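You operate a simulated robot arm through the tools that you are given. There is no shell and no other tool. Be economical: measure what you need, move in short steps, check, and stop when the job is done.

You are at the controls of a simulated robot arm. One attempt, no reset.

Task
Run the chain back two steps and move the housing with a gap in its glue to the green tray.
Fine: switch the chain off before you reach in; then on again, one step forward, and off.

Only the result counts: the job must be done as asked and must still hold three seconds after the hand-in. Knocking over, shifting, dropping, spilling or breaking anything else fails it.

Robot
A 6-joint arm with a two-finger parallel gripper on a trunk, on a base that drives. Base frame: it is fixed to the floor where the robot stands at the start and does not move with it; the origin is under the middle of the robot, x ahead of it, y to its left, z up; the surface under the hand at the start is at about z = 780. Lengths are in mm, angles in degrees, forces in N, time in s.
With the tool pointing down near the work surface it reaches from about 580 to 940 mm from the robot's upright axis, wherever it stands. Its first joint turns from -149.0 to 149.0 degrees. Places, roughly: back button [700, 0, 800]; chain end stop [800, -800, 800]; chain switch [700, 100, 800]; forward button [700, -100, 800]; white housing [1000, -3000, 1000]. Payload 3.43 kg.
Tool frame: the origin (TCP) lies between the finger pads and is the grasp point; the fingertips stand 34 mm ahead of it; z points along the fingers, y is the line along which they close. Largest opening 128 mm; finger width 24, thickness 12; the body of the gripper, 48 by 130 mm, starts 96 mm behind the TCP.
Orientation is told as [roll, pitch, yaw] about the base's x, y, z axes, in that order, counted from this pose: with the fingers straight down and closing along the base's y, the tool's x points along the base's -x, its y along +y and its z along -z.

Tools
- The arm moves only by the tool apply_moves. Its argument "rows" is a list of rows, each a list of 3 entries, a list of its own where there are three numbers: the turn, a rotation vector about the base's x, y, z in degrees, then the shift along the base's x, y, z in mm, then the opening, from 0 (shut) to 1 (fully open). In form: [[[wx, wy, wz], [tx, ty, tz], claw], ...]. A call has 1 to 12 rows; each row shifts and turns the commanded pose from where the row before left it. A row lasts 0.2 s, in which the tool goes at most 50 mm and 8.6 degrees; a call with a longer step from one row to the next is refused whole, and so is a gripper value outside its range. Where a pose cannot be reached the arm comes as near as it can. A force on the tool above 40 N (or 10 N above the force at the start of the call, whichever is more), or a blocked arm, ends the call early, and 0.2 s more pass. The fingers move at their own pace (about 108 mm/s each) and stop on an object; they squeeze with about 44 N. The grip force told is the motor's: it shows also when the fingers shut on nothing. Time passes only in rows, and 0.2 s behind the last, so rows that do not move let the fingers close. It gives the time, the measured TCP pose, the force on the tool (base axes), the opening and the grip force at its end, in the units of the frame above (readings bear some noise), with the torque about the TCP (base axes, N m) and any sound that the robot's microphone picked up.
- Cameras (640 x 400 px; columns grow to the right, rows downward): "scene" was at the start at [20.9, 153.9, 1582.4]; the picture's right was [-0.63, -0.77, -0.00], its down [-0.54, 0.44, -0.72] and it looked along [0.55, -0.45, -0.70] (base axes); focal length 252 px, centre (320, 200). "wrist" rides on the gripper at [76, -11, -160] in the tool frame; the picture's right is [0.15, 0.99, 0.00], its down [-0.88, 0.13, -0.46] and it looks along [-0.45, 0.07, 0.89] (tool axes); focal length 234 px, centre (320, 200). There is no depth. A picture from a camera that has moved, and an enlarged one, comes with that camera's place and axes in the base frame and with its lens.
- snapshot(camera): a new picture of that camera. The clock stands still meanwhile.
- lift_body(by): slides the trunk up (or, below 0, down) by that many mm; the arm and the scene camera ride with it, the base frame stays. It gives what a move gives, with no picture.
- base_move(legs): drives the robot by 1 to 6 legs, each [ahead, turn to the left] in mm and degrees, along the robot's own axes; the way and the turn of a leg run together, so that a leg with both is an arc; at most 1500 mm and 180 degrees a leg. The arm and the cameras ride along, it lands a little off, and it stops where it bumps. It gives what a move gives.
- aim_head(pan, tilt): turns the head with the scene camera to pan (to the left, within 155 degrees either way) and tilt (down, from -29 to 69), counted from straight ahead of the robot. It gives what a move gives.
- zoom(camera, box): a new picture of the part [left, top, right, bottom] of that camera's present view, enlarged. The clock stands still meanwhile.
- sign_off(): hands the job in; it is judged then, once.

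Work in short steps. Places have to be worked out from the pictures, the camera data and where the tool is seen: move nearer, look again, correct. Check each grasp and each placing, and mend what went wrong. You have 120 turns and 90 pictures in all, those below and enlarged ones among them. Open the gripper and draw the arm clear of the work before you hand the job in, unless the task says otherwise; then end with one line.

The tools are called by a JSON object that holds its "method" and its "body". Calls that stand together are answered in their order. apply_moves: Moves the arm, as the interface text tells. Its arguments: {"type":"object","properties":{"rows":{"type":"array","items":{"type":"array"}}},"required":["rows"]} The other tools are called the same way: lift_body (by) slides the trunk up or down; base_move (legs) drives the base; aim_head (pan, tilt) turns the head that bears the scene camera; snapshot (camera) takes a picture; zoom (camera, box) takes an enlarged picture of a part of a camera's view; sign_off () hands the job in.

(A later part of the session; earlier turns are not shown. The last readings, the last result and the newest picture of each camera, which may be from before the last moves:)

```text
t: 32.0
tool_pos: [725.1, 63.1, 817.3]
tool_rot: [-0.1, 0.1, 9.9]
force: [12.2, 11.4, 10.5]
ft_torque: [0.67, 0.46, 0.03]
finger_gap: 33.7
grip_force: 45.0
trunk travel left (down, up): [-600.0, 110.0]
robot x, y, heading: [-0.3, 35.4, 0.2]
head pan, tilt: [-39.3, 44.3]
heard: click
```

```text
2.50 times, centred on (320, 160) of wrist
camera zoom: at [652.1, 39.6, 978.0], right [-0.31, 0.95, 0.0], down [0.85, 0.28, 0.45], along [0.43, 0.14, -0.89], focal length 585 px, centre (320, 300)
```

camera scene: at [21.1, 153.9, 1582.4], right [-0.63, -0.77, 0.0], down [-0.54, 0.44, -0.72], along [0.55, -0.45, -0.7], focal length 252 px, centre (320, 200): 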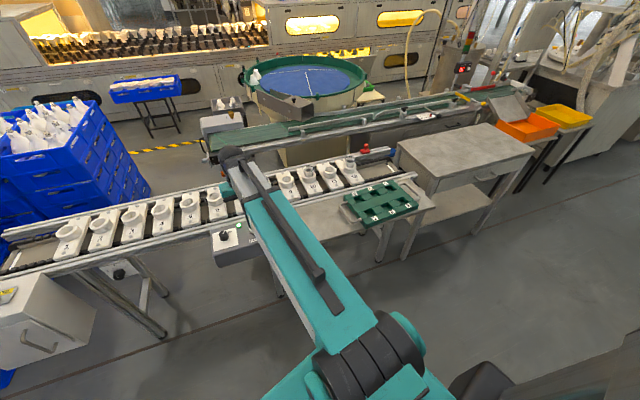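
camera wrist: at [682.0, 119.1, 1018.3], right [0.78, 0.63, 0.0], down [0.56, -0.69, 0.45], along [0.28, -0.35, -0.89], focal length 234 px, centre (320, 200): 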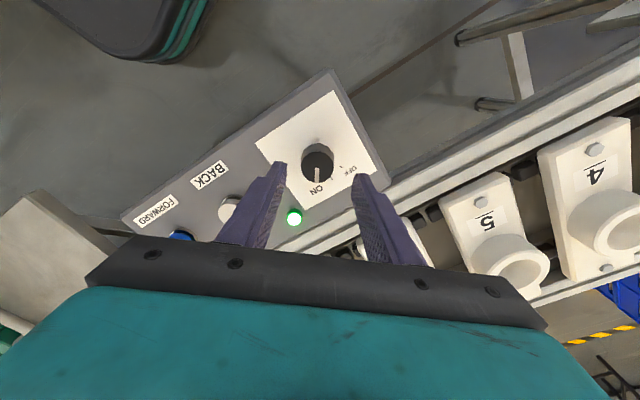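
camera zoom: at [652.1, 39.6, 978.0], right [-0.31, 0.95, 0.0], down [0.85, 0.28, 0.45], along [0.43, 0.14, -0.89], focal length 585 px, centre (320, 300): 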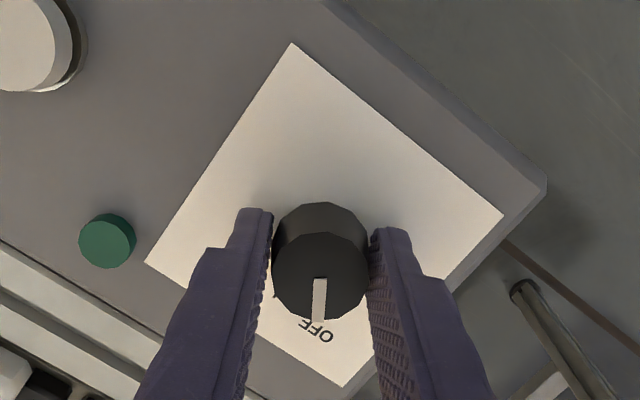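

OFF with the lamp dark. Releasing, rising, and moving toward the housing (now in nest 10's new place, ≈(790,-390)).

{"method": "apply_moves", "body": {"rows": [[[0, 0, 0], [0, 0, 0], 0.45], [[0, 0, 0], [0, 0, 0], 0.45], [[0, 0, 0], [0, 0, 8], 0.45], [[0, 0, 0], [0, 0, 18], 0.45], [[0, 0, 0], [0, 0, 25], 0.45], [[0, 0, 0], [0, 0, 30], 0.45], [[0, 0, 0], [0, 0, 30], 0.45], [[0, 0, 0], [0, 0, 25], 0.45], [[0, 0, 0], [0, 0, 20], 0.45], [[0, 0, 0], [0, 0, 12], 0.45], [[0, 0, 0], [0, 0, 5], 0.45]]}}

{"method": "apply_moves", "body": {"rows": [[[0, 0, -1], [0, -8, 0], 0.7], [[0, 0, -2], [0, -18, 0], 0.7], [[0, 0, -2], [0, -25, 0], 0.7], [[0, 0, -3], [0, -30, 0], 0.7], [[0, 0, -3], [0, -30, 0], 0.7], [[0, 0, -3], [0, -30, 0], 0.7], [[0, 0, -3], [0, -30, 0], 0.7], [[0, 0, -3], [0, -30, 0], 0.7], [[0, 0, -3], [0, -30, 0], 0.7], [[0, 0, -3], [0, -25, 0], 0.7], [[0, 0, -2], [0, -18, 0], 0.7], [[0, 0, 0], [0, -8, 0], 0.7]]}}

{"method": "snapshot", "body": {"camera": "wrist"}}

{"method": "snapshot", "body": {"camera": "scene"}}

```text
t: 34.4
tool_pos: [724.2, 63.0, 990.8]
tool_rot: [-0.2, 0.3, 9.8]
force: [0.7, 0.1, 0.6]
ft_torque: [0.01, -0.04, 0.02]
finger_gap: 57.6
grip_force: 0.1
trunk travel left (down, up): [-600.0, 110.0]
robot x, y, heading: [3.6, 38.5, -0.0]
head pan, tilt: [-39.3, 44.3]
```

```text
t: 37.0
tool_pos: [725.8, -219.9, 989.3]
tool_rot: [-0.3, 0.2, -18.4]
force: [-0.4, -0.7, 0.2]
ft_torque: [-0.02, -0.02, 0.01]
finger_gap: 89.9
grip_force: 0.0
trunk travel left (down, up): [-600.0, 110.0]
robot x, y, heading: [2.9, 38.1, -0.1]
head pan, tilt: [-39.3, 44.3]
```

```text
50 pictures are left
camera wrist: at [649.5, -206.2, 1150.9], right [0.17, 0.99, 0.0], down [0.88, -0.15, 0.45], along [0.44, -0.08, -0.89], focal length 234 px, centre (320, 200)
```

wrist: 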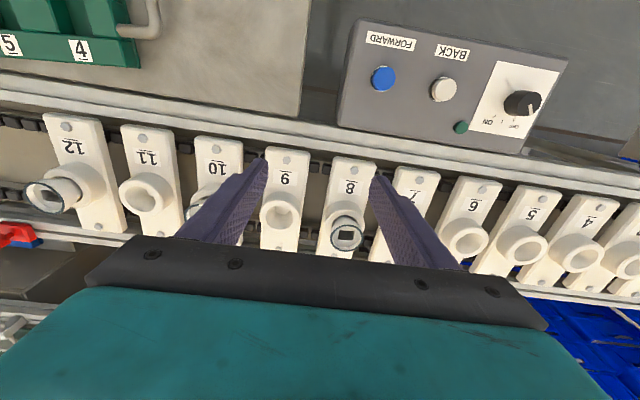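

```text
49 pictures are left
camera scene: at [21.2, 153.8, 1582.4], right [-0.63, -0.77, 0.0], down [-0.54, 0.44, -0.72], along [0.55, -0.45, -0.7], focal length 252 px, centre (320, 200)
```

scene: 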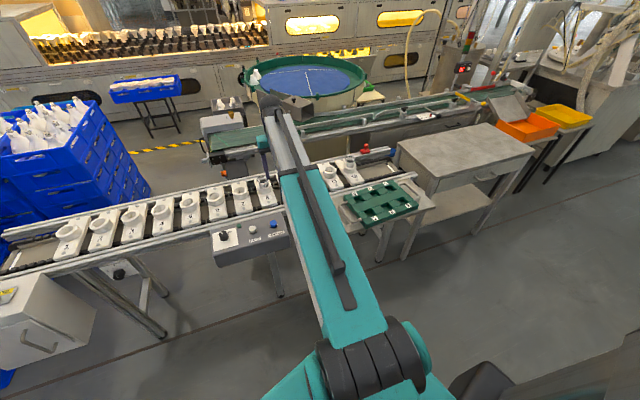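

Nest 10 is under the left finger, ≈(781,-394), and the chain yaw is about −24°. Moving nearer above it.

{"method": "apply_moves", "body": {"rows": [[[0, 0, -1], [2, -8, 0], 0.8], [[0, 0, -1], [4, -18, 0], 0.8], [[0, 0, -1], [6, -25, 0], 0.8], [[0, 0, -1], [6, -30, 0], 0.8], [[0, 0, -1], [6, -30, 0], 0.8], [[0, 0, -1], [4, -25, 0], 0.8], [[0, 0, 0], [2, -18, 0], 0.8], [[0, 0, 0], [1, -8, 0], 0.8]]}}

{"method": "snapshot", "body": {"camera": "wrist"}}

```text
t: 38.8
tool_pos: [757.9, -382.5, 990.7]
tool_rot: [-0.2, 0.3, -24.3]
force: [-0.2, 0.4, 0.0]
ft_torque: [0.01, 0.02, 0.03]
finger_gap: 102.3
grip_force: 0.0
trunk travel left (down, up): [-600.0, 110.0]
robot x, y, heading: [6.0, 34.4, 0.2]
head pan, tilt: [-39.3, 44.3]
```

```text
48 pictures are left
camera wrist: at [683.2, -361.1, 1151.4], right [0.27, 0.96, 0.0], down [0.86, -0.24, 0.45], along [0.43, -0.13, -0.89], focal length 234 px, centre (320, 200)
```

wrist: 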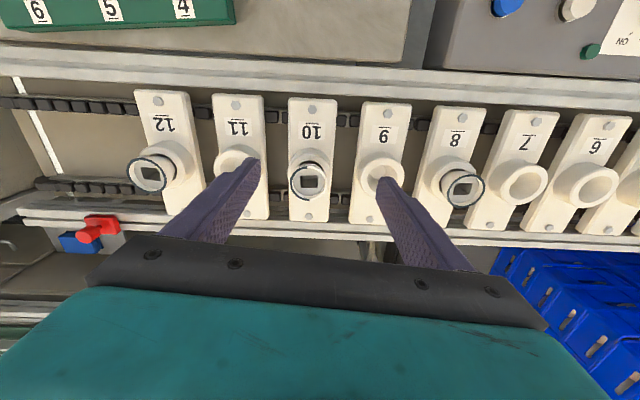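

Well aligned with the chain. Zooming on housing 10 to size it.

{"method": "zoom", "body": {"camera": "wrist", "box": [220, 90, 400, 230]}}

{"method": "zoom", "body": {"camera": "scene", "box": [240, 140, 360, 220]}}

```text
2.86 times, centred on (310, 160) of wrist
camera zoom: at [683.2, -361.1, 1151.4], right [0.27, 0.96, 0.0], down [0.86, -0.24, 0.45], along [0.43, -0.13, -0.89], focal length 669 px, centre (349, 314)
```

zoom: 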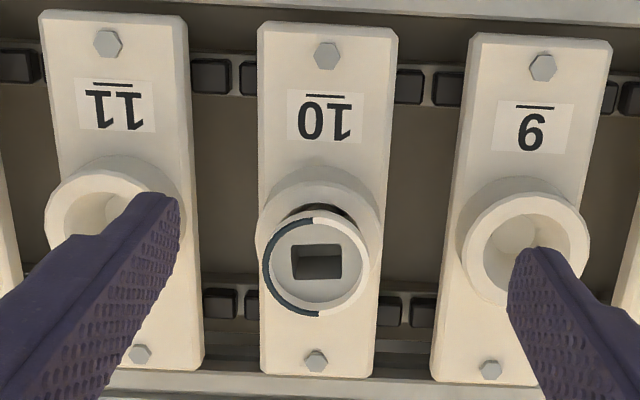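

```text
5.00 times, centred on (300, 180) of scene
camera zoom: at [21.2, 153.8, 1582.4], right [-0.63, -0.77, 0.0], down [-0.54, 0.44, -0.72], along [0.55, -0.45, -0.7], focal length 1257 px, centre (420, 300)
```

zoom: 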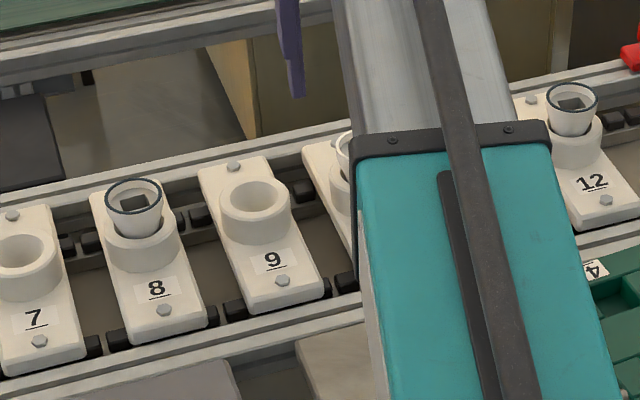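

The gap (right half of the ring) confirms housing 10. Rim is ~48 mm, around (788,-409). Descending partway to triangulate its height.

{"method": "apply_moves", "body": {"rows": [[[0, 0, 0], [4, -4, -6], 0.65], [[0, 0, -0.5], [7, -6, -12], 0.65], [[0, 0, -0.5], [8, -7, -15], 0.65], [[0, 0, 0], [6, -5, -12], 0.65], [[0, 0, 0], [3, -2, -6], 0.65], [[0, 0, 0], [1, 0, -3], 0.65]]}}

{"method": "snapshot", "body": {"camera": "wrist"}}

{"method": "zoom", "body": {"camera": "wrist", "box": [220, 90, 400, 230]}}

```text
t: 40.2
tool_pos: [785.6, -405.9, 937.7]
tool_rot: [-0.2, 0.4, -25.3]
force: [-0.3, -0.1, 0.6]
ft_torque: [0.0, 0.01, 0.0]
finger_gap: 83.4
grip_force: 0.0
trunk travel left (down, up): [-600.0, 110.0]
robot x, y, heading: [6.3, 35.3, 0.1]
head pan, tilt: [-39.3, 44.3]
```

```text
45 pictures are left
camera wrist: at [712.8, -383.3, 1097.7], right [0.29, 0.96, 0.0], down [0.85, -0.26, 0.45], along [0.43, -0.13, -0.89], focal length 234 px, centre (320, 200)
```

wrist: 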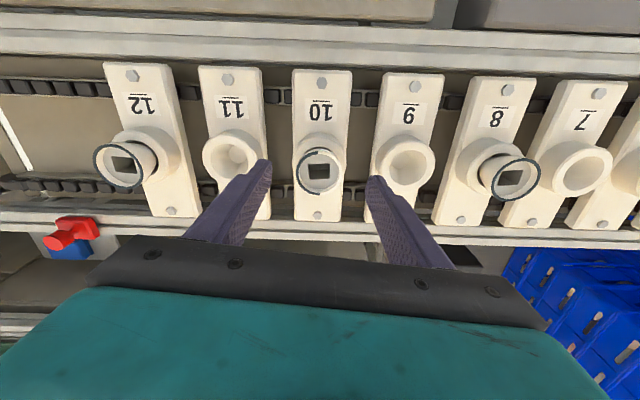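

```text
2.86 times, centred on (310, 160) of wrist
camera zoom: at [712.8, -383.3, 1097.7], right [0.29, 0.96, 0.0], down [0.85, -0.26, 0.45], along [0.43, -0.13, -0.89], focal length 669 px, centre (349, 314)
```

zoom: 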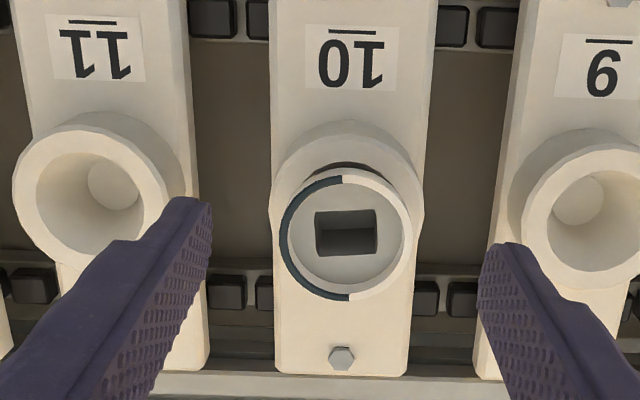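

Triangulated rim: (799,-411), z≈852, Ø≈51; cup top ≈812. Lowering to TCP z≈885 for another look.

{"method": "apply_moves", "body": {"rows": [[[0, 0, 0], [4, -2, -6], 0.65], [[0, 0, 0], [5, -2, -14], 0.65], [[0, 0, 0], [3, -1, -14], 0.65], [[0, 0, 0], [1, 0, -10], 0.65], [[0, 0, 0], [0, 0, -6], 0.65], [[0, 0, 0], [0, 0, -3], 0.65]]}}

{"method": "snapshot", "body": {"camera": "wrist"}}

{"method": "zoom", "body": {"camera": "scene", "box": [240, 130, 360, 210]}}

```text
t: 41.6
tool_pos: [798.6, -410.2, 883.2]
tool_rot: [-0.3, 0.3, -25.4]
force: [-0.4, 0.3, -0.4]
ft_torque: [0.0, -0.01, -0.05]
finger_gap: 83.1
grip_force: 0.1
trunk travel left (down, up): [-600.0, 110.0]
robot x, y, heading: [4.2, 37.5, -0.1]
head pan, tilt: [-39.3, 44.3]
```

```text
43 pictures are left
camera wrist: at [724.2, -387.7, 1044.7], right [0.29, 0.96, 0.0], down [0.85, -0.26, 0.45], along [0.43, -0.13, -0.89], focal length 234 px, centre (320, 200)
```

wrist: 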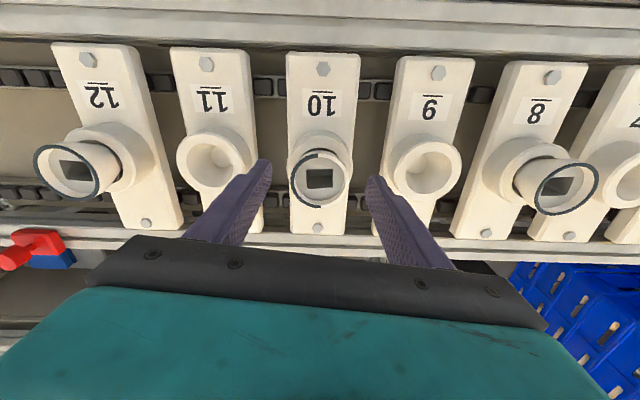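

```text
5.00 times, centred on (300, 170) of scene
camera zoom: at [21.2, 153.8, 1582.4], right [-0.63, -0.77, 0.0], down [-0.54, 0.44, -0.72], along [0.55, -0.45, -0.7], focal length 1257 px, centre (420, 350)
```

zoom: 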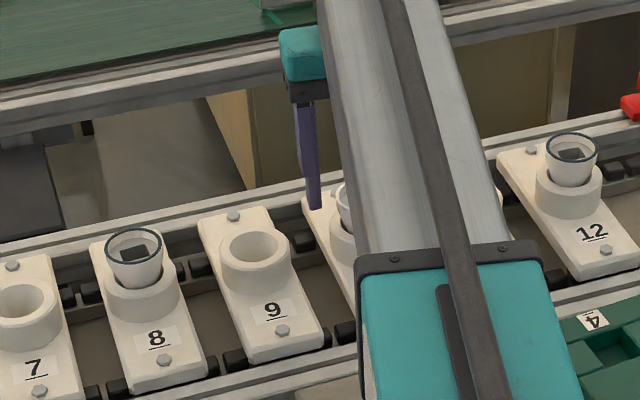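

The rim is at (797,-410), z≈853. Lowering to z=862 and closing.

{"method": "apply_moves", "body": {"rows": [[[0, 0, 0], [-1, 0, -6], 0.65], [[0, 0, 0], [0, 0, -9], 0.65], [[0, 0, 0], [0, 0, -5], 0.65], [[0, 0, 0], [0, 0, -2], 0.65], [[0, 0, 0], [0, 0, 0], 0.65]]}}

{"method": "zoom", "body": {"camera": "wrist", "box": [220, 110, 420, 260]}}

```text
t: 42.8
tool_pos: [797.5, -410.9, 860.3]
tool_rot: [-0.2, 0.3, -25.3]
force: [0.0, 1.2, -0.3]
ft_torque: [-0.01, 0.02, -0.01]
finger_gap: 83.4
grip_force: 0.1
trunk travel left (down, up): [-600.0, 110.0]
robot x, y, heading: [2.8, 34.8, -0.1]
head pan, tilt: [-39.3, 44.3]
```

```text
2.67 times, centred on (320, 185) of wrist
camera zoom: at [723.4, -388.5, 1021.4], right [0.29, 0.96, 0.0], down [0.85, -0.26, 0.45], along [0.43, -0.13, -0.89], focal length 624 px, centre (320, 240)
```

zoom: 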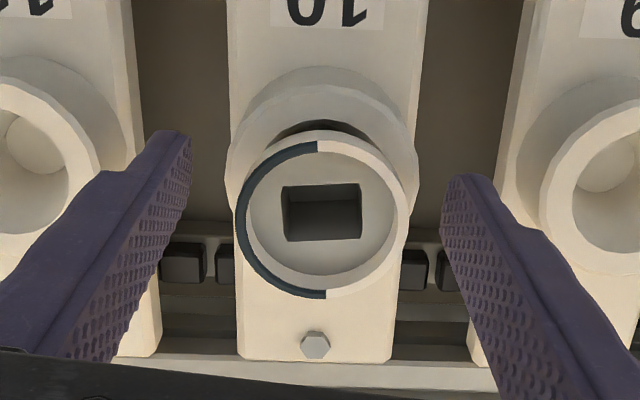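

Centred. Closing on the rim.

{"method": "apply_moves", "body": {"rows": [[[0, 0, 0], [0, 0, 0], 0.5], [[0, 0, 0], [0, 0, 0], 0.3], [[0, 0, 0], [0, 0, 0], 0.25], [[0, 0, 0], [0, 0, 0], 0.25]]}}

{"method": "zoom", "body": {"camera": "wrist", "box": [220, 110, 420, 260]}}

```text
t: 43.8
tool_pos: [796.4, -410.3, 860.3]
tool_rot: [-0.2, 0.2, -25.3]
force: [0.2, 0.4, -0.9]
ft_torque: [-0.03, -0.01, -0.01]
finger_gap: 50.4
grip_force: 44.4
trunk travel left (down, up): [-600.0, 110.0]
robot x, y, heading: [0.7, 37.7, -0.0]
head pan, tilt: [-39.3, 44.3]
```

```text
2.67 times, centred on (320, 185) of wrist
camera zoom: at [723.4, -388.4, 1021.6], right [0.29, 0.96, 0.0], down [0.85, -0.26, 0.45], along [0.43, -0.13, -0.89], focal length 624 px, centre (320, 240)
```

zoom: 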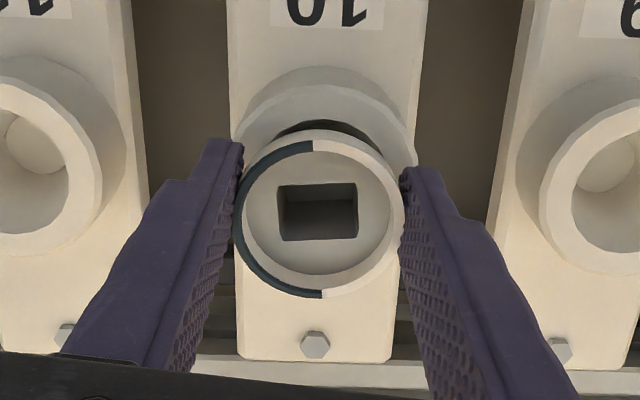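

Gripped at 50.4 mm. Lifting straight up slowly.

{"method": "apply_moves", "body": {"rows": [[[0, 0, 0], [0, 0, 4], 0.25], [[0, 0, 0], [0, 0, 8], 0.25], [[0, 0, 0], [0, 0, 12], 0.25], [[0, 0, 0], [0, 0, 16], 0.25], [[0, 0, 0], [0, 0, 20], 0.25], [[0, 0, 0], [0, 0, 20], 0.25], [[0, 0, 0], [0, 0, 20], 0.25], [[0, 0, 0], [0, 0, 15], 0.25], [[0, 0, 0], [0, 0, 10], 0.25], [[0, 0, 0], [0, 0, 5], 0.25]]}}

{"method": "snapshot", "body": {"camera": "wrist"}}

{"method": "zoom", "body": {"camera": "scene", "box": [240, 110, 360, 190]}}

```text
t: 46.0
tool_pos: [796.5, -410.6, 992.1]
tool_rot: [-0.2, 0.3, -25.3]
force: [0.4, 0.0, -0.2]
ft_torque: [0.0, -0.01, 0.0]
finger_gap: 50.3
grip_force: 44.2
trunk travel left (down, up): [-600.0, 110.0]
robot x, y, heading: [6.1, 38.3, 0.1]
head pan, tilt: [-39.3, 44.3]
```

```text
39 pictures are left
camera wrist: at [723.3, -388.7, 1153.2], right [0.29, 0.96, 0.0], down [0.85, -0.26, 0.45], along [0.43, -0.13, -0.89], focal length 234 px, centre (320, 200)
```

wrist: 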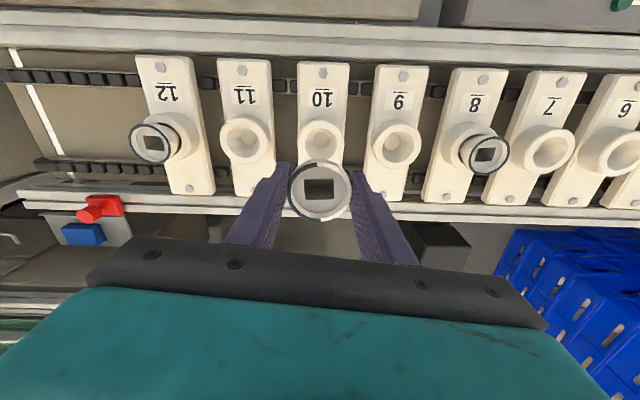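

```text
5.00 times, centred on (300, 150) of scene
camera zoom: at [21.2, 153.9, 1582.4], right [-0.63, -0.77, 0.0], down [-0.54, 0.44, -0.72], along [0.55, -0.45, -0.7], focal length 1257 px, centre (420, 450)
```

zoom: 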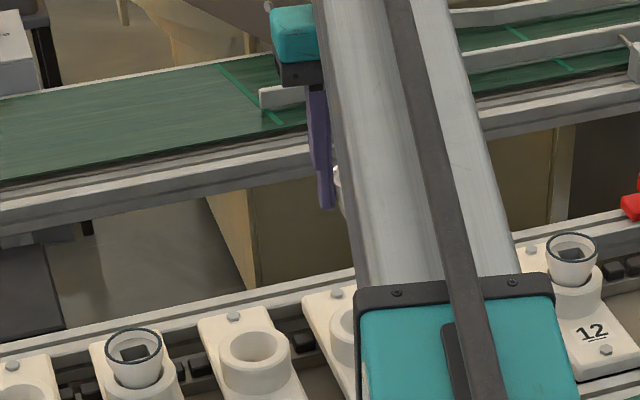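

Housing lifted and nest 10 is empty. Carrying it high toward the tray (≈(448,-562)) in gentle steps.

{"method": "apply_moves", "body": {"rows": [[[0, 0, 0], [-8, -2, 2], 0.25], [[0, 0, 0], [-16, -5, 2], 0.25], [[0, 0, 0], [-24, -7, 2], 0.25], [[0, 0, 0], [-28, -8, 2], 0.25], [[0, 0, 0], [-30, -9, 0], 0.25], [[0, 0, 0], [-30, -9, 0], 0.25], [[0, 0, 0], [-30, -9, 0], 0.25], [[0, 0, 0], [-30, -9, 0], 0.25], [[0, 0, 0], [-28, -8, 0], 0.25], [[0, 0, 0], [-24, -7, 0], 0.25], [[0, 0, 0], [-16, -5, 0], 0.25], [[0, 0, 0], [-8, -2, 0], 0.25]]}}

{"method": "snapshot", "body": {"camera": "wrist"}}

{"method": "snapshot", "body": {"camera": "scene"}}

```text
t: 48.6
tool_pos: [523.9, -489.9, 998.9]
tool_rot: [-0.2, 0.2, -25.3]
force: [-0.1, -0.5, -0.4]
ft_torque: [-0.02, -0.02, 0.04]
finger_gap: 50.5
grip_force: 43.8
trunk travel left (down, up): [-600.0, 110.0]
robot x, y, heading: [7.1, 36.0, -0.2]
head pan, tilt: [-39.3, 44.3]
```

```text
37 pictures are left
camera wrist: at [450.7, -468.4, 1159.9], right [0.29, 0.96, 0.0], down [0.85, -0.26, 0.45], along [0.43, -0.13, -0.89], focal length 234 px, centre (320, 200)
```

wrist: 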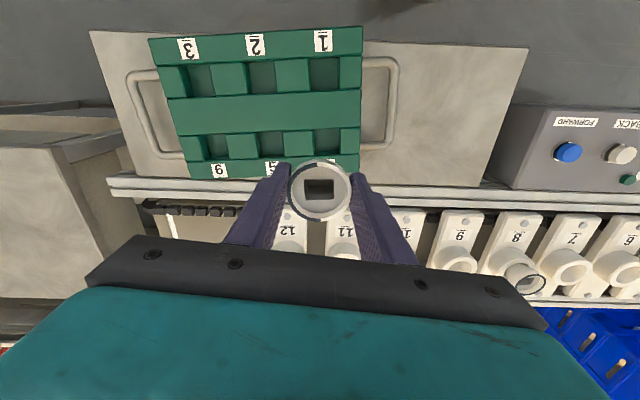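

```text
36 pictures are left
camera scene: at [21.0, 153.8, 1582.4], right [-0.63, -0.77, 0.0], down [-0.54, 0.44, -0.72], along [0.55, -0.45, -0.7], focal length 252 px, centre (320, 200)
```

scene: 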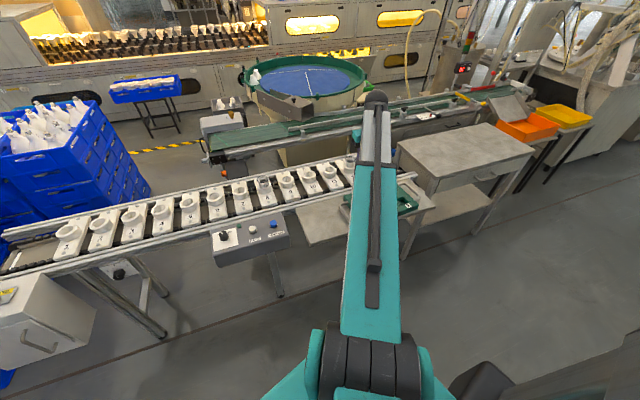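

Zooming on the tray to read its pockets.

{"method": "zoom", "body": {"camera": "wrist", "box": [130, 20, 400, 200]}}

```text
2.22 times, centred on (265, 110) of wrist
camera zoom: at [450.7, -468.4, 1159.9], right [0.29, 0.96, 0.0], down [0.85, -0.26, 0.45], along [0.43, -0.13, -0.89], focal length 520 px, centre (442, 400)
```

zoom: 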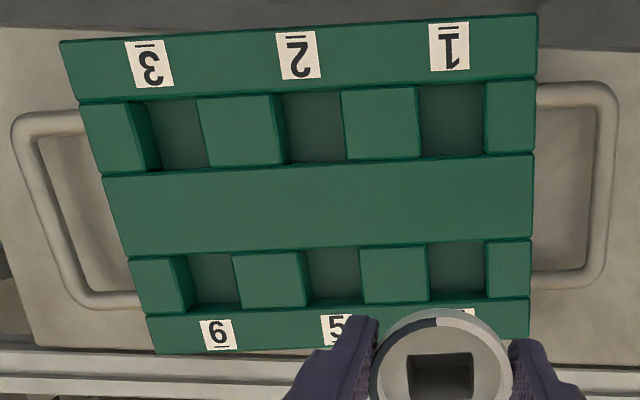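

Pockets are ~48 mm squares. Pocket 1's floor centre computes to ≈(441,-460) from two views. Moving over it.

{"method": "apply_moves", "body": {"rows": [[[0, 0, 0], [-5, 2, 0], 0.25], [[0, 0, 1], [-12, 4, -4], 0.25], [[0, 0, 1], [-16, 6, -8], 0.25], [[0, 0, 1], [-18, 6, -10], 0.25], [[0, 0, 0], [-16, 6, -10], 0.25], [[0, 0, 0], [-10, 4, -8], 0.25], [[0, 0, 0], [-5, 2, -5], 0.25]]}}

{"method": "snapshot", "body": {"camera": "wrist"}}

{"method": "zoom", "body": {"camera": "scene", "box": [320, 130, 440, 230]}}

```text
t: 50.2
tool_pos: [443.4, -462.0, 952.5]
tool_rot: [-0.2, 0.3, -22.2]
force: [-0.9, -0.1, -0.4]
ft_torque: [0.02, 0.01, -0.02]
finger_gap: 50.4
grip_force: 43.8
trunk travel left (down, up): [-600.0, 110.0]
robot x, y, heading: [4.4, 35.2, -0.0]
head pan, tilt: [-39.3, 44.3]
```

```text
34 pictures are left
camera wrist: at [368.9, -442.5, 1114.1], right [0.24, 0.97, 0.0], down [0.87, -0.21, 0.45], along [0.44, -0.11, -0.89], focal length 234 px, centre (320, 200)
```

wrist: 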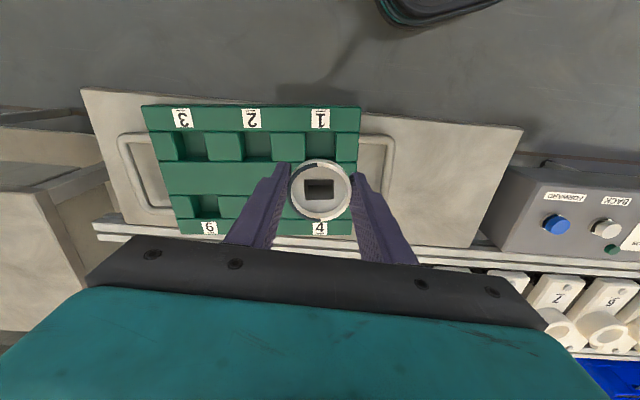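

```text
4.00 times, centred on (380, 180) of scene
camera zoom: at [21.1, 153.8, 1582.4], right [-0.63, -0.77, 0.0], down [-0.54, 0.44, -0.72], along [0.55, -0.45, -0.7], focal length 1006 px, centre (80, 280)
```

zoom: 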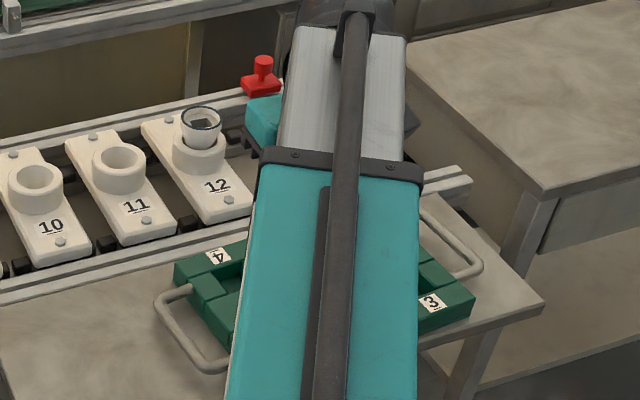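

Zooming to refine pocket 1's position relative to the housing.

{"method": "zoom", "body": {"camera": "wrist", "box": [240, 90, 400, 230]}}

```text
2.86 times, centred on (320, 160) of wrist
camera zoom: at [368.9, -442.5, 1114.1], right [0.24, 0.97, 0.0], down [0.87, -0.21, 0.45], along [0.44, -0.11, -0.89], focal length 669 px, centre (320, 314)
```

zoom: 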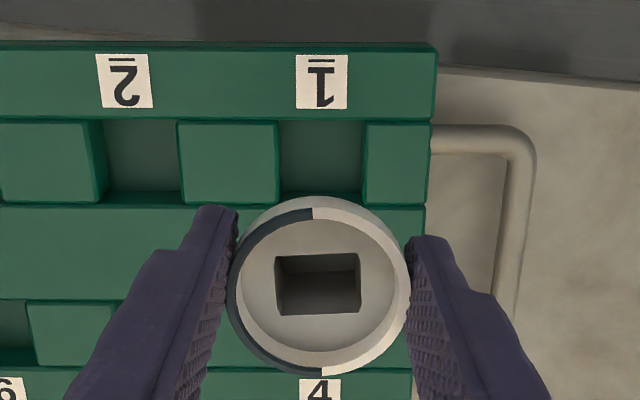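

Pocket 1's centre refined to ≈(446,-460), tray top z≈800. Descending to 920 and re-checking.

{"method": "apply_moves", "body": {"rows": [[[0, 0, 0], [1, 0, -5], 0.25], [[0, 0, 0], [2, 1, -9], 0.25], [[0, 0, 0], [0, 0, -9], 0.25], [[0, 0, 0], [0, 0, -6], 0.25], [[0, 0, 0], [0, 0, -3], 0.25]]}}

{"method": "zoom", "body": {"camera": "wrist", "box": [240, 90, 400, 230]}}

{"method": "zoom", "body": {"camera": "scene", "box": [350, 170, 430, 230]}}

```text
t: 51.4
tool_pos: [446.7, -459.8, 921.6]
tool_rot: [-0.2, 0.3, -22.2]
force: [0.2, 0.0, 0.0]
ft_torque: [0.0, 0.02, 0.04]
finger_gap: 50.4
grip_force: 44.2
trunk travel left (down, up): [-600.0, 110.0]
robot x, y, heading: [4.3, 35.6, -0.1]
head pan, tilt: [-39.3, 44.3]
```

```text
2.86 times, centred on (320, 160) of wrist
camera zoom: at [371.8, -441.0, 1083.0], right [0.24, 0.97, 0.0], down [0.87, -0.21, 0.45], along [0.44, -0.11, -0.89], focal length 669 px, centre (320, 314)
```

zoom: 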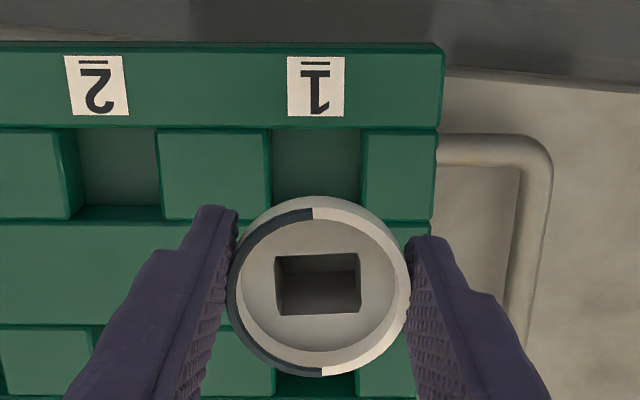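

```text
6.67 times, centred on (390, 200) of scene
camera zoom: at [21.1, 153.8, 1582.4], right [-0.63, -0.77, 0.0], down [-0.54, 0.44, -0.72], along [0.55, -0.45, -0.7], focal length 1676 px, centre (-147, 200)
```

zoom: 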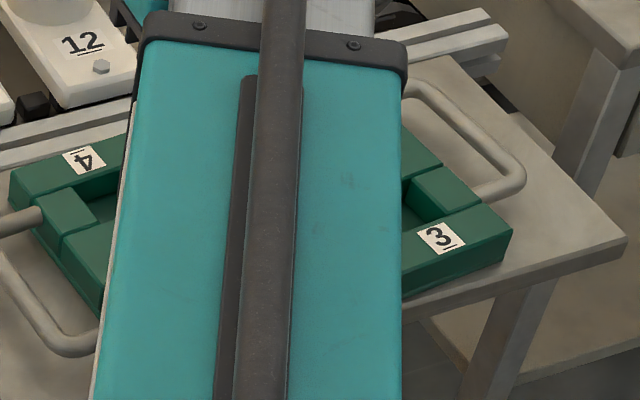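

Pocket 1 is ~40 mm square with its centre ≈(448,-459.5), aligned with the tool. Going lower in small steps, watching the force.

{"method": "apply_moves", "body": {"rows": [[[0, 0, 0], [1, 0, -5], 0.25], [[0, 0, 0], [0.5, 0.3, -8], 0.25], [[0, 0, 0], [0, 0, -8], 0.25], [[0, 0, 0], [0, 0, -5], 0.25], [[0, 0, 0], [0, 0, -3], 0.25]]}}

{"method": "zoom", "body": {"camera": "wrist", "box": [240, 90, 400, 230]}}

```text
t: 52.6
tool_pos: [447.5, -459.7, 893.2]
tool_rot: [-0.2, 0.3, -22.3]
force: [-0.5, -0.4, -1.0]
ft_torque: [0.02, 0.05, 0.03]
finger_gap: 50.3
grip_force: 43.7
trunk travel left (down, up): [-600.0, 110.0]
robot x, y, heading: [4.7, 37.9, 0.2]
head pan, tilt: [-39.3, 44.3]
```

```text
2.86 times, centred on (320, 160) of wrist
camera zoom: at [373.0, -441.1, 1054.1], right [0.24, 0.97, 0.0], down [0.87, -0.21, 0.45], along [0.44, -0.11, -0.89], focal length 669 px, centre (320, 314)
```

zoom: 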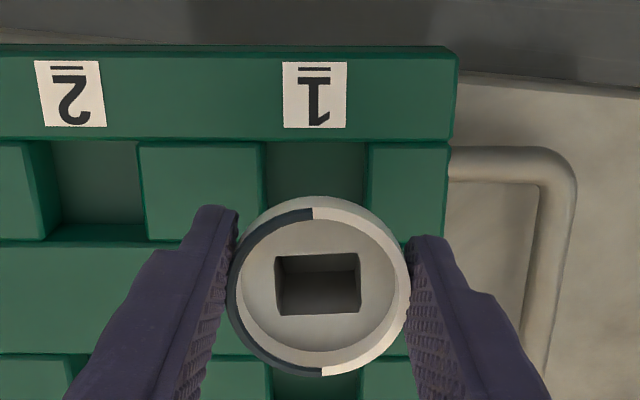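

Better baseline now: pocket centre (450.5,-460.4), tray top z≈788, pocket 43 mm. Correcting and descending further.

{"method": "apply_moves", "body": {"rows": [[[0, 0, 0], [2, -0.5, -4], 0.25], [[0, 0, 0], [1, -0.2, -6], 0.25], [[0, 0, 0], [0, 0, -6], 0.25], [[0, 0, 0], [0, 0, -4], 0.25], [[0, 0, 0], [0, 0, -2], 0.25]]}}

{"method": "zoom", "body": {"camera": "wrist", "box": [240, 90, 400, 230]}}

```text
t: 53.8
tool_pos: [450.4, -459.3, 870.8]
tool_rot: [-0.2, 0.2, -22.3]
force: [-1.1, 2.0, 0.1]
ft_torque: [0.05, 0.11, -0.01]
finger_gap: 50.5
grip_force: 44.0
trunk travel left (down, up): [-600.0, 110.0]
robot x, y, heading: [-0.1, 35.6, 0.1]
head pan, tilt: [-39.3, 44.3]
```

```text
2.86 times, centred on (320, 160) of wrist
camera zoom: at [376.0, -441.3, 1031.8], right [0.24, 0.97, 0.0], down [0.87, -0.21, 0.45], along [0.44, -0.11, -0.89], focal length 669 px, centre (320, 314)
```

zoom: 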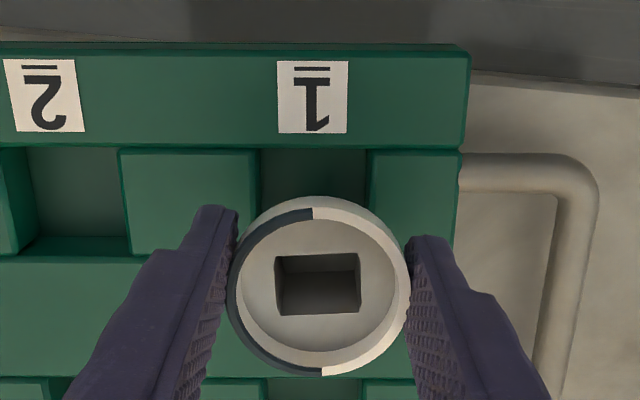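

Target (451,-461); nudging −1 in y and continuing down carefully.

{"method": "apply_moves", "body": {"rows": [[[0, 0, 0], [0.5, -1, -3], 0.25], [[0, 0, 0], [0, 0, -4], 0.25], [[0, 0, 0], [0, 0, -4], 0.25], [[0, 0, 0], [0, 0, -3], 0.25]]}}

```text
t: 54.8
tool_pos: [451.4, -460.6, 862.1]
tool_rot: [-0.3, 0.0, -22.3]
force: [-2.3, -2.2, 32.4]
ft_torque: [-0.19, -0.34, 0.03]
finger_gap: 50.8
grip_force: 43.7
trunk travel left (down, up): [-600.0, 110.0]
robot x, y, heading: [4.5, 36.8, 0.3]
head pan, tilt: [-39.3, 44.3]
```

Contact (32 N) with torque suggesting an off-centre touch toward +x/−y. Looking from both cameras.

{"method": "snapshot", "body": {"camera": "wrist"}}

{"method": "zoom", "body": {"camera": "wrist", "box": [260, 130, 380, 230]}}

```text
27 pictures are left
camera wrist: at [375.2, -441.4, 1021.7], right [0.24, 0.97, -0.01], down [0.87, -0.21, 0.46], along [0.44, -0.11, -0.89], focal length 234 px, centre (320, 200)
```

wrist: 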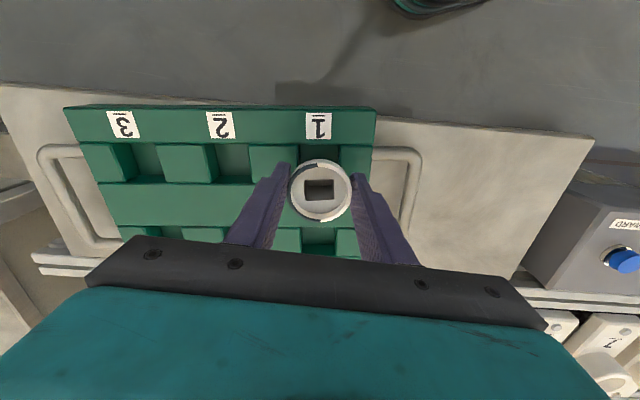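

```text
4.00 times, centred on (320, 180) of wrist
camera zoom: at [375.2, -441.4, 1021.7], right [0.24, 0.97, -0.01], down [0.87, -0.21, 0.46], along [0.44, -0.11, -0.89], focal length 937 px, centre (320, 280)
```

zoom: 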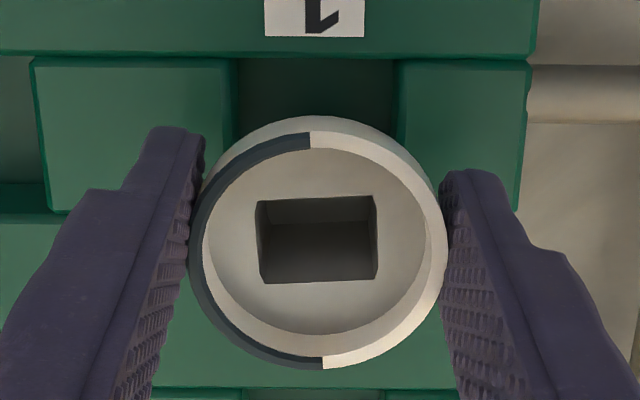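

Geometry suggests the housing's foot (≈68 mm below the rim) may be on the edge of the centre strip. I'll lift slightly, shift 5 mm away from the strip, and probe again.

{"method": "apply_moves", "body": {"rows": [[[0, 0, 0], [0, 0, 5], 0.25], [[0, 0, 0], [-2.5, 1, 2], 0.25], [[0, 0, 0], [-2.5, 1, 0], 0.25], [[0, 0, 0], [0, 0, -3], 0.25], [[0, 0, 0], [0, 0, -3], 0.25]]}}

```text
t: 56.0
tool_pos: [445.4, -459.5, 858.8]
tool_rot: [-0.2, 0.3, -22.3]
force: [-2.9, 1.3, 3.4]
ft_torque: [0.01, 0.1, 0.02]
finger_gap: 50.3
grip_force: 43.7
trunk travel left (down, up): [-600.0, 110.0]
robot x, y, heading: [5.0, 35.2, -0.0]
head pan, tilt: [-39.3, 44.3]
```

Now lower with almost no force, so it was on the strip edge. Shifting another 2 mm and continuing down.

{"method": "apply_moves", "body": {"rows": [[[0, 0, 0], [-1.5, 0.6, -2], 0.25], [[0, 0, 0], [0, 0, -3], 0.25], [[0, 0, 0], [0, 0, -3], 0.25]]}}

```text
t: 56.8
tool_pos: [443.7, -458.2, 853.1]
tool_rot: [-0.3, 0.0, -22.4]
force: [0.9, -1.8, 33.7]
ft_torque: [-0.1, -0.15, 0.0]
finger_gap: 50.8
grip_force: 43.9
trunk travel left (down, up): [-600.0, 110.0]
robot x, y, heading: [2.4, 36.1, 0.0]
head pan, tilt: [-39.3, 44.3]
```

Contact again at 853. Looking.

{"method": "zoom", "body": {"camera": "wrist", "box": [240, 110, 400, 230]}}

{"method": "snapshot", "body": {"camera": "scene"}}

```text
3.33 times, centred on (320, 170) of wrist
camera zoom: at [369.4, -438.7, 1013.4], right [0.24, 0.97, -0.01], down [0.87, -0.21, 0.45], along [0.44, -0.11, -0.89], focal length 781 px, centre (320, 300)
```

zoom: 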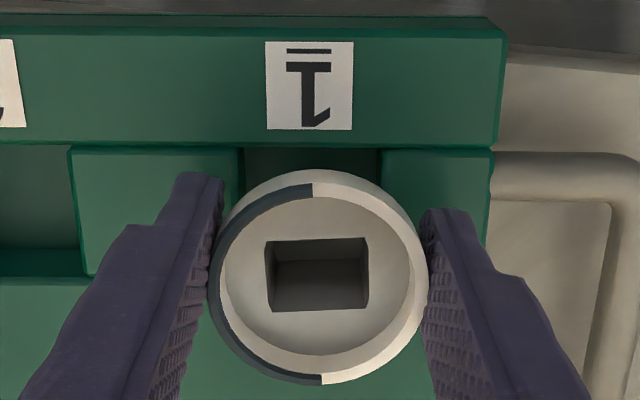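

```text
24 pictures are left
camera scene: at [19.1, 155.9, 1582.6], right [-0.63, -0.77, 0.0], down [-0.54, 0.44, -0.72], along [0.56, -0.45, -0.7], focal length 252 px, centre (320, 200)
```

scene: 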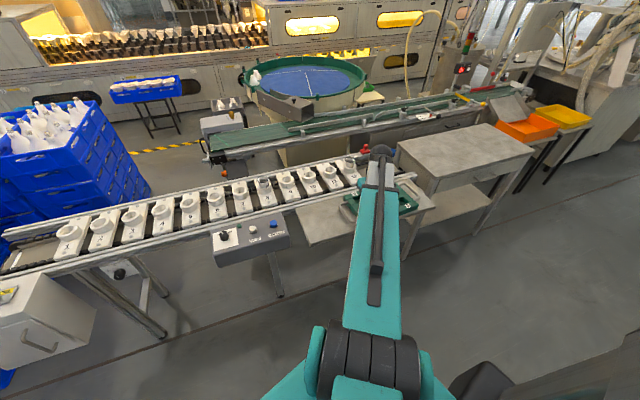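

All views agree on tray top z≈810 and pocket centre (444.5,-459), so the housing is now on the pocket floor. Easing the press and opening gently.

{"method": "apply_moves", "body": {"rows": [[[0, 0, 0], [0, 0, 2], 0.25], [[0, 0, 0], [0, 0, 2], 0.25]]}}

{"method": "apply_moves", "body": {"rows": [[[0, 0, 0], [0, 0, 0], 0.45], [[0, 0, 0], [0, 0, 0], 0.6], [[0, 0, 0], [0, 0, 0], 0.6]]}}

{"method": "zoom", "body": {"camera": "wrist", "box": [240, 110, 400, 230]}}

```text
t: 57.4
tool_pos: [443.8, -457.8, 853.4]
tool_rot: [-0.2, 0.3, -22.3]
force: [3.4, -1.6, 9.0]
ft_torque: [-0.07, -0.19, -0.06]
finger_gap: 50.0
grip_force: 43.6
trunk travel left (down, up): [-600.0, 110.0]
robot x, y, heading: [3.0, 34.1, -0.1]
head pan, tilt: [-39.3, 44.3]
```

```text
t: 58.2
tool_pos: [444.0, -458.0, 854.4]
tool_rot: [-0.2, 0.3, -22.3]
force: [-0.7, -0.7, 0.6]
ft_torque: [-0.01, 0.01, -0.03]
finger_gap: 76.5
grip_force: 0.1
trunk travel left (down, up): [-600.0, 110.0]
robot x, y, heading: [4.2, 38.6, 0.1]
head pan, tilt: [-39.3, 44.3]
```

```text
3.33 times, centred on (320, 170) of wrist
camera zoom: at [369.6, -439.6, 1014.6], right [0.24, 0.97, 0.0], down [0.87, -0.21, 0.45], along [0.44, -0.11, -0.89], focal length 781 px, centre (320, 300)
```

zoom: 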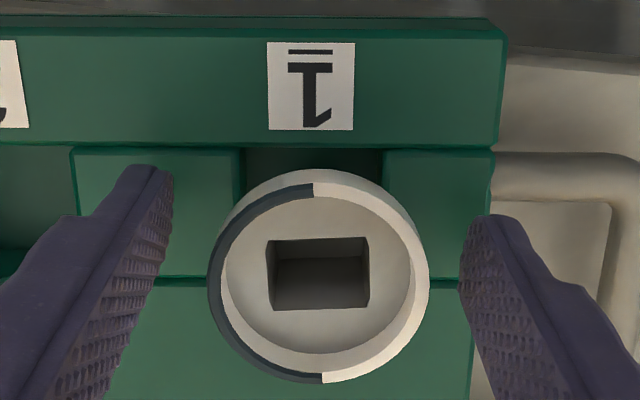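

The housing stands free in pocket 1. Rising straight up.

{"method": "apply_moves", "body": {"rows": [[[0, 0, 0], [0, 0, 4], 0.6], [[0, 0, 0], [0, 0, 10], 0.6], [[0, 0, 0], [0, 0, 16], 0.6], [[0, 0, 0], [0, 0, 22], 0.6], [[0, 0, 0], [0, 0, 25], 0.6], [[0, 0, 0], [0, 0, 25], 0.6], [[0, 0, 0], [0, 0, 20], 0.6], [[0, 0, 0], [0, 0, 14], 0.6], [[0, 0, 0], [0, 0, 6], 0.6]]}}

{"method": "snapshot", "body": {"camera": "wrist"}}

```text
t: 60.2
tool_pos: [444.0, -458.4, 995.5]
tool_rot: [-0.2, 0.2, -22.4]
force: [-0.1, -0.7, -0.2]
ft_torque: [-0.01, 0.0, 0.03]
finger_gap: 76.9
grip_force: 0.1
trunk travel left (down, up): [-600.0, 110.0]
robot x, y, heading: [1.0, 35.9, -0.1]
head pan, tilt: [-39.3, 44.3]
```

```text
22 pictures are left
camera wrist: at [368.9, -440.5, 1156.9], right [0.24, 0.97, 0.0], down [0.87, -0.21, 0.45], along [0.44, -0.11, -0.89], focal length 234 px, centre (320, 200)
```

wrist: 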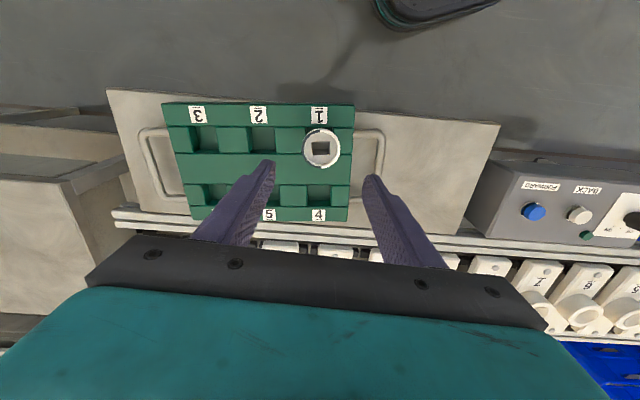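

Housing placed. Travelling back to the knob via an outward arc.

{"method": "apply_moves", "body": {"rows": [[[0, 0, 0], [8, 2, 0], 0.5], [[0, 0, 0], [18, 6, 0], 0.5], [[0, 0, 0], [25, 12, 0], 0.5], [[0, 0, 0], [28, 16, 0], 0.5], [[0, 0, 0], [28, 18, 0], 0.5], [[0, 0, 0], [26, 22, 0], 0.5], [[0, 0, 0], [24, 26, 0], 0.5], [[0, 0, 0], [22, 28, 0], 0.5], [[0, 0, 0], [20, 30, 0], 0.5], [[0, 0, 0], [18, 28, 0], 0.5], [[0, 0, 0], [12, 20, 0], 0.5], [[0, 0, 0], [6, 10, 0], 0.5]]}}

{"method": "apply_moves", "body": {"rows": [[[0, 0, 2], [4, 12, 0], 0.5], [[0, 0, 3], [5, 22, 0], 0.5], [[0, 0, 3], [6, 28, 0], 0.5], [[0, 0, 3], [6, 30, 0], 0.5], [[0, 0, 3], [6, 30, -4], 0.5], [[0, 0, 3], [5, 30, -8], 0.5], [[0, 0, 3], [5, 30, -12], 0.5], [[0, 0, 3], [4, 30, -14], 0.5], [[0, 0, 3], [3, 30, -14], 0.5], [[0, 0, 3], [2, 28, -14], 0.5], [[0, 0, 2], [0, 20, -10], 0.5], [[0, 0, 1], [0, 12, -6], 0.5]]}}

```text
t: 62.8
tool_pos: [680.6, -240.2, 995.8]
tool_rot: [-0.2, 0.2, -22.3]
force: [-0.8, 1.0, 0.5]
ft_torque: [-0.02, 0.01, 0.01]
finger_gap: 63.9
grip_force: 0.0
trunk travel left (down, up): [-600.0, 110.0]
robot x, y, heading: [4.8, 35.7, -0.0]
head pan, tilt: [-39.3, 44.3]
```

```text
t: 65.4
tool_pos: [725.3, 62.3, 913.0]
tool_rot: [-0.1, 0.3, 9.7]
force: [-0.6, 0.3, 0.2]
ft_torque: [0.0, 0.01, -0.01]
finger_gap: 64.2
grip_force: 0.2
trunk travel left (down, up): [-600.0, 110.0]
robot x, y, heading: [4.5, 33.9, 0.3]
head pan, tilt: [-39.3, 44.3]
```

Right above the knob at the known centre (725,62.5). Descending to z≈818 and gripping.

{"method": "apply_moves", "body": {"rows": [[[0, 0, 0], [0, 0.3, -8], 0.45], [[0, 0, 0], [0, 0, -16], 0.45], [[0, 0, 0], [0, 0, -20], 0.45], [[0, 0, 0], [0, 0, -20], 0.45], [[0, 0, 0], [0, 0, -15], 0.45], [[0, 0, 0], [0, 0, -10], 0.45], [[0, 0, 0], [0, 0, -6], 0.45], [[0, 0, 0], [0, 0, 0], 0.15], [[0, 0, 0], [0, 0, 0], 0.15], [[0, 0, 0], [0, 0, 0], 0.15]]}}

{"method": "zoom", "body": {"camera": "wrist", "box": [240, 120, 400, 240]}}

```text
t: 67.6
tool_pos: [724.7, 64.1, 818.7]
tool_rot: [-0.2, 0.3, 9.8]
force: [-0.5, 5.4, -0.3]
ft_torque: [0.6, 0.14, 0.02]
finger_gap: 33.5
grip_force: 45.1
trunk travel left (down, up): [-600.0, 110.0]
robot x, y, heading: [2.7, 34.5, -0.2]
head pan, tilt: [-39.3, 44.3]
```

```text
3.33 times, centred on (320, 180) of wrist
camera zoom: at [652.1, 39.7, 980.0], right [-0.31, 0.95, 0.0], down [0.85, 0.28, 0.45], along [0.43, 0.14, -0.89], focal length 781 px, centre (320, 267)
```

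zoom: 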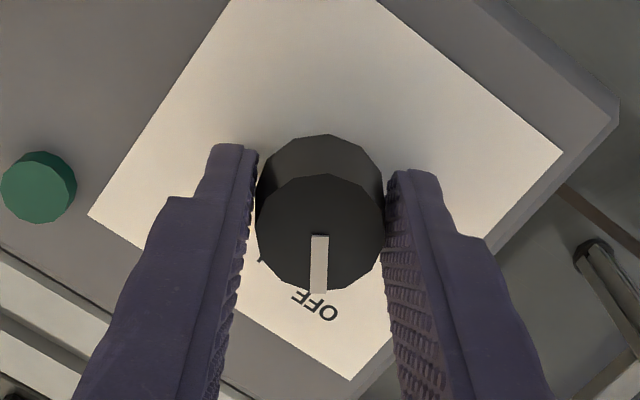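

Gripped. Turning −70° to ON.

{"method": "apply_moves", "body": {"rows": [[[0, 0, -4], [0, 0, 0], 0.15], [[0, 0, -6], [0, 0, 0], 0.15], [[0, 0, -6], [0, 0, 0], 0.15], [[0, 0, -6], [0, 0, 0], 0.15], [[0, 0, -6], [0, 0, 0], 0.15], [[0, 0, -6], [0, 0, 0], 0.15], [[0, 0, -6], [0, 0, 0], 0.15], [[0, 0, -6], [0, 0, 0], 0.15], [[0, 0, -6], [0, 0, 0], 0.15], [[0, 0, -6], [0, 0, 0], 0.15], [[0, 0, -6], [0, 0, 0], 0.15], [[0, 0, -5], [0, 0, 0], 0.15]]}}

{"method": "zoom", "body": {"camera": "wrist", "box": [200, 80, 440, 240]}}

```text
t: 70.2
tool_pos: [726.3, 62.8, 818.6]
tool_rot: [-0.3, 0.2, -59.5]
force: [-7.0, 11.8, 0.9]
ft_torque: [-0.23, -0.5, 0.0]
finger_gap: 33.7
grip_force: 44.9
trunk travel left (down, up): [-600.0, 110.0]
robot x, y, heading: [1.4, 35.9, -0.1]
head pan, tilt: [-39.3, 44.3]
heard: click
```

```text
2.50 times, centred on (320, 160) of wrist
camera zoom: at [676.9, 121.7, 980.0], right [0.78, 0.63, 0.0], down [0.56, -0.69, 0.45], along [0.28, -0.35, -0.89], focal length 585 px, centre (320, 300)
```

zoom: 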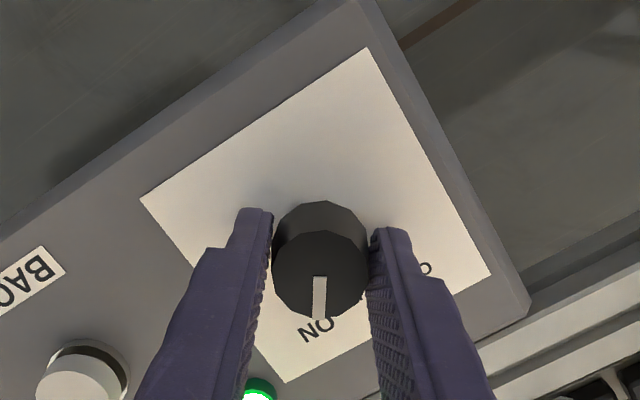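

ON, lamp lit. Releasing, rising, and moving above the forward button ≈(658,-118).

{"method": "apply_moves", "body": {"rows": [[[0, 0, 0], [0, 0, 0], 0.4], [[0, 0, 0], [0, 0, 0], 0.4], [[0, 0, 0], [0, 0, 8], 0.4], [[0, 0, 0], [0, 0, 15], 0.4], [[0, 0, 0], [0, 0, 20], 0.4], [[0, 0, 0], [0, 0, 20], 0.4], [[0, 0, 0], [0, 0, 12], 0.4], [[0, 0, 0], [0, 0, 5], 0.4]]}}

{"method": "apply_moves", "body": {"rows": [[[0, 0, 2], [-2, -6, 0], 0.2], [[0, 0, 4], [-5, -13, 0], 0], [[0, 0, 5], [-7, -18, 0], 0], [[0, 0, 5], [-8, -20, 0], 0], [[0, 0, 5], [-8, -22, 0], 0], [[0, 0, 5], [-8, -22, 0], 0], [[0, 0, 5], [-8, -22, 0], 0], [[0, 0, 5], [-8, -20, 0], 0], [[0, 0, 5], [-7, -18, 0], 0], [[0, 0, 3], [-5, -12, 0], 0], [[0, 0, 1], [-2, -6, 0], 0]]}}

{"method": "snapshot", "body": {"camera": "wrist"}}

```text
t: 72.0
tool_pos: [725.6, 61.5, 899.3]
tool_rot: [-0.2, 0.3, -59.3]
force: [0.3, 0.6, -1.3]
ft_torque: [0.0, 0.02, -0.02]
finger_gap: 51.4
grip_force: 0.1
trunk travel left (down, up): [-600.0, 110.0]
robot x, y, heading: [5.6, 35.8, -0.3]
head pan, tilt: [-39.3, 44.3]
```

```text
t: 74.4
tool_pos: [655.9, -116.2, 900.8]
tool_rot: [-0.1, 0.3, -14.2]
force: [-0.1, -0.1, -0.7]
ft_torque: [-0.03, 0.01, -0.01]
finger_gap: 0.0
grip_force: 32.8
trunk travel left (down, up): [-600.0, 110.0]
robot x, y, heading: [1.6, 35.2, -0.2]
head pan, tilt: [-39.3, 44.3]
```

```text
19 pictures are left
camera wrist: at [581.0, -108.4, 1060.8], right [0.1, 0.99, 0.0], down [0.89, -0.09, 0.45], along [0.45, -0.05, -0.89], focal length 234 px, centre (320, 200)
```

wrist: 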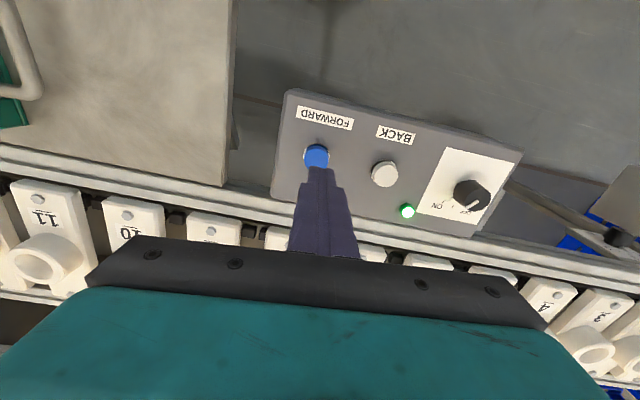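

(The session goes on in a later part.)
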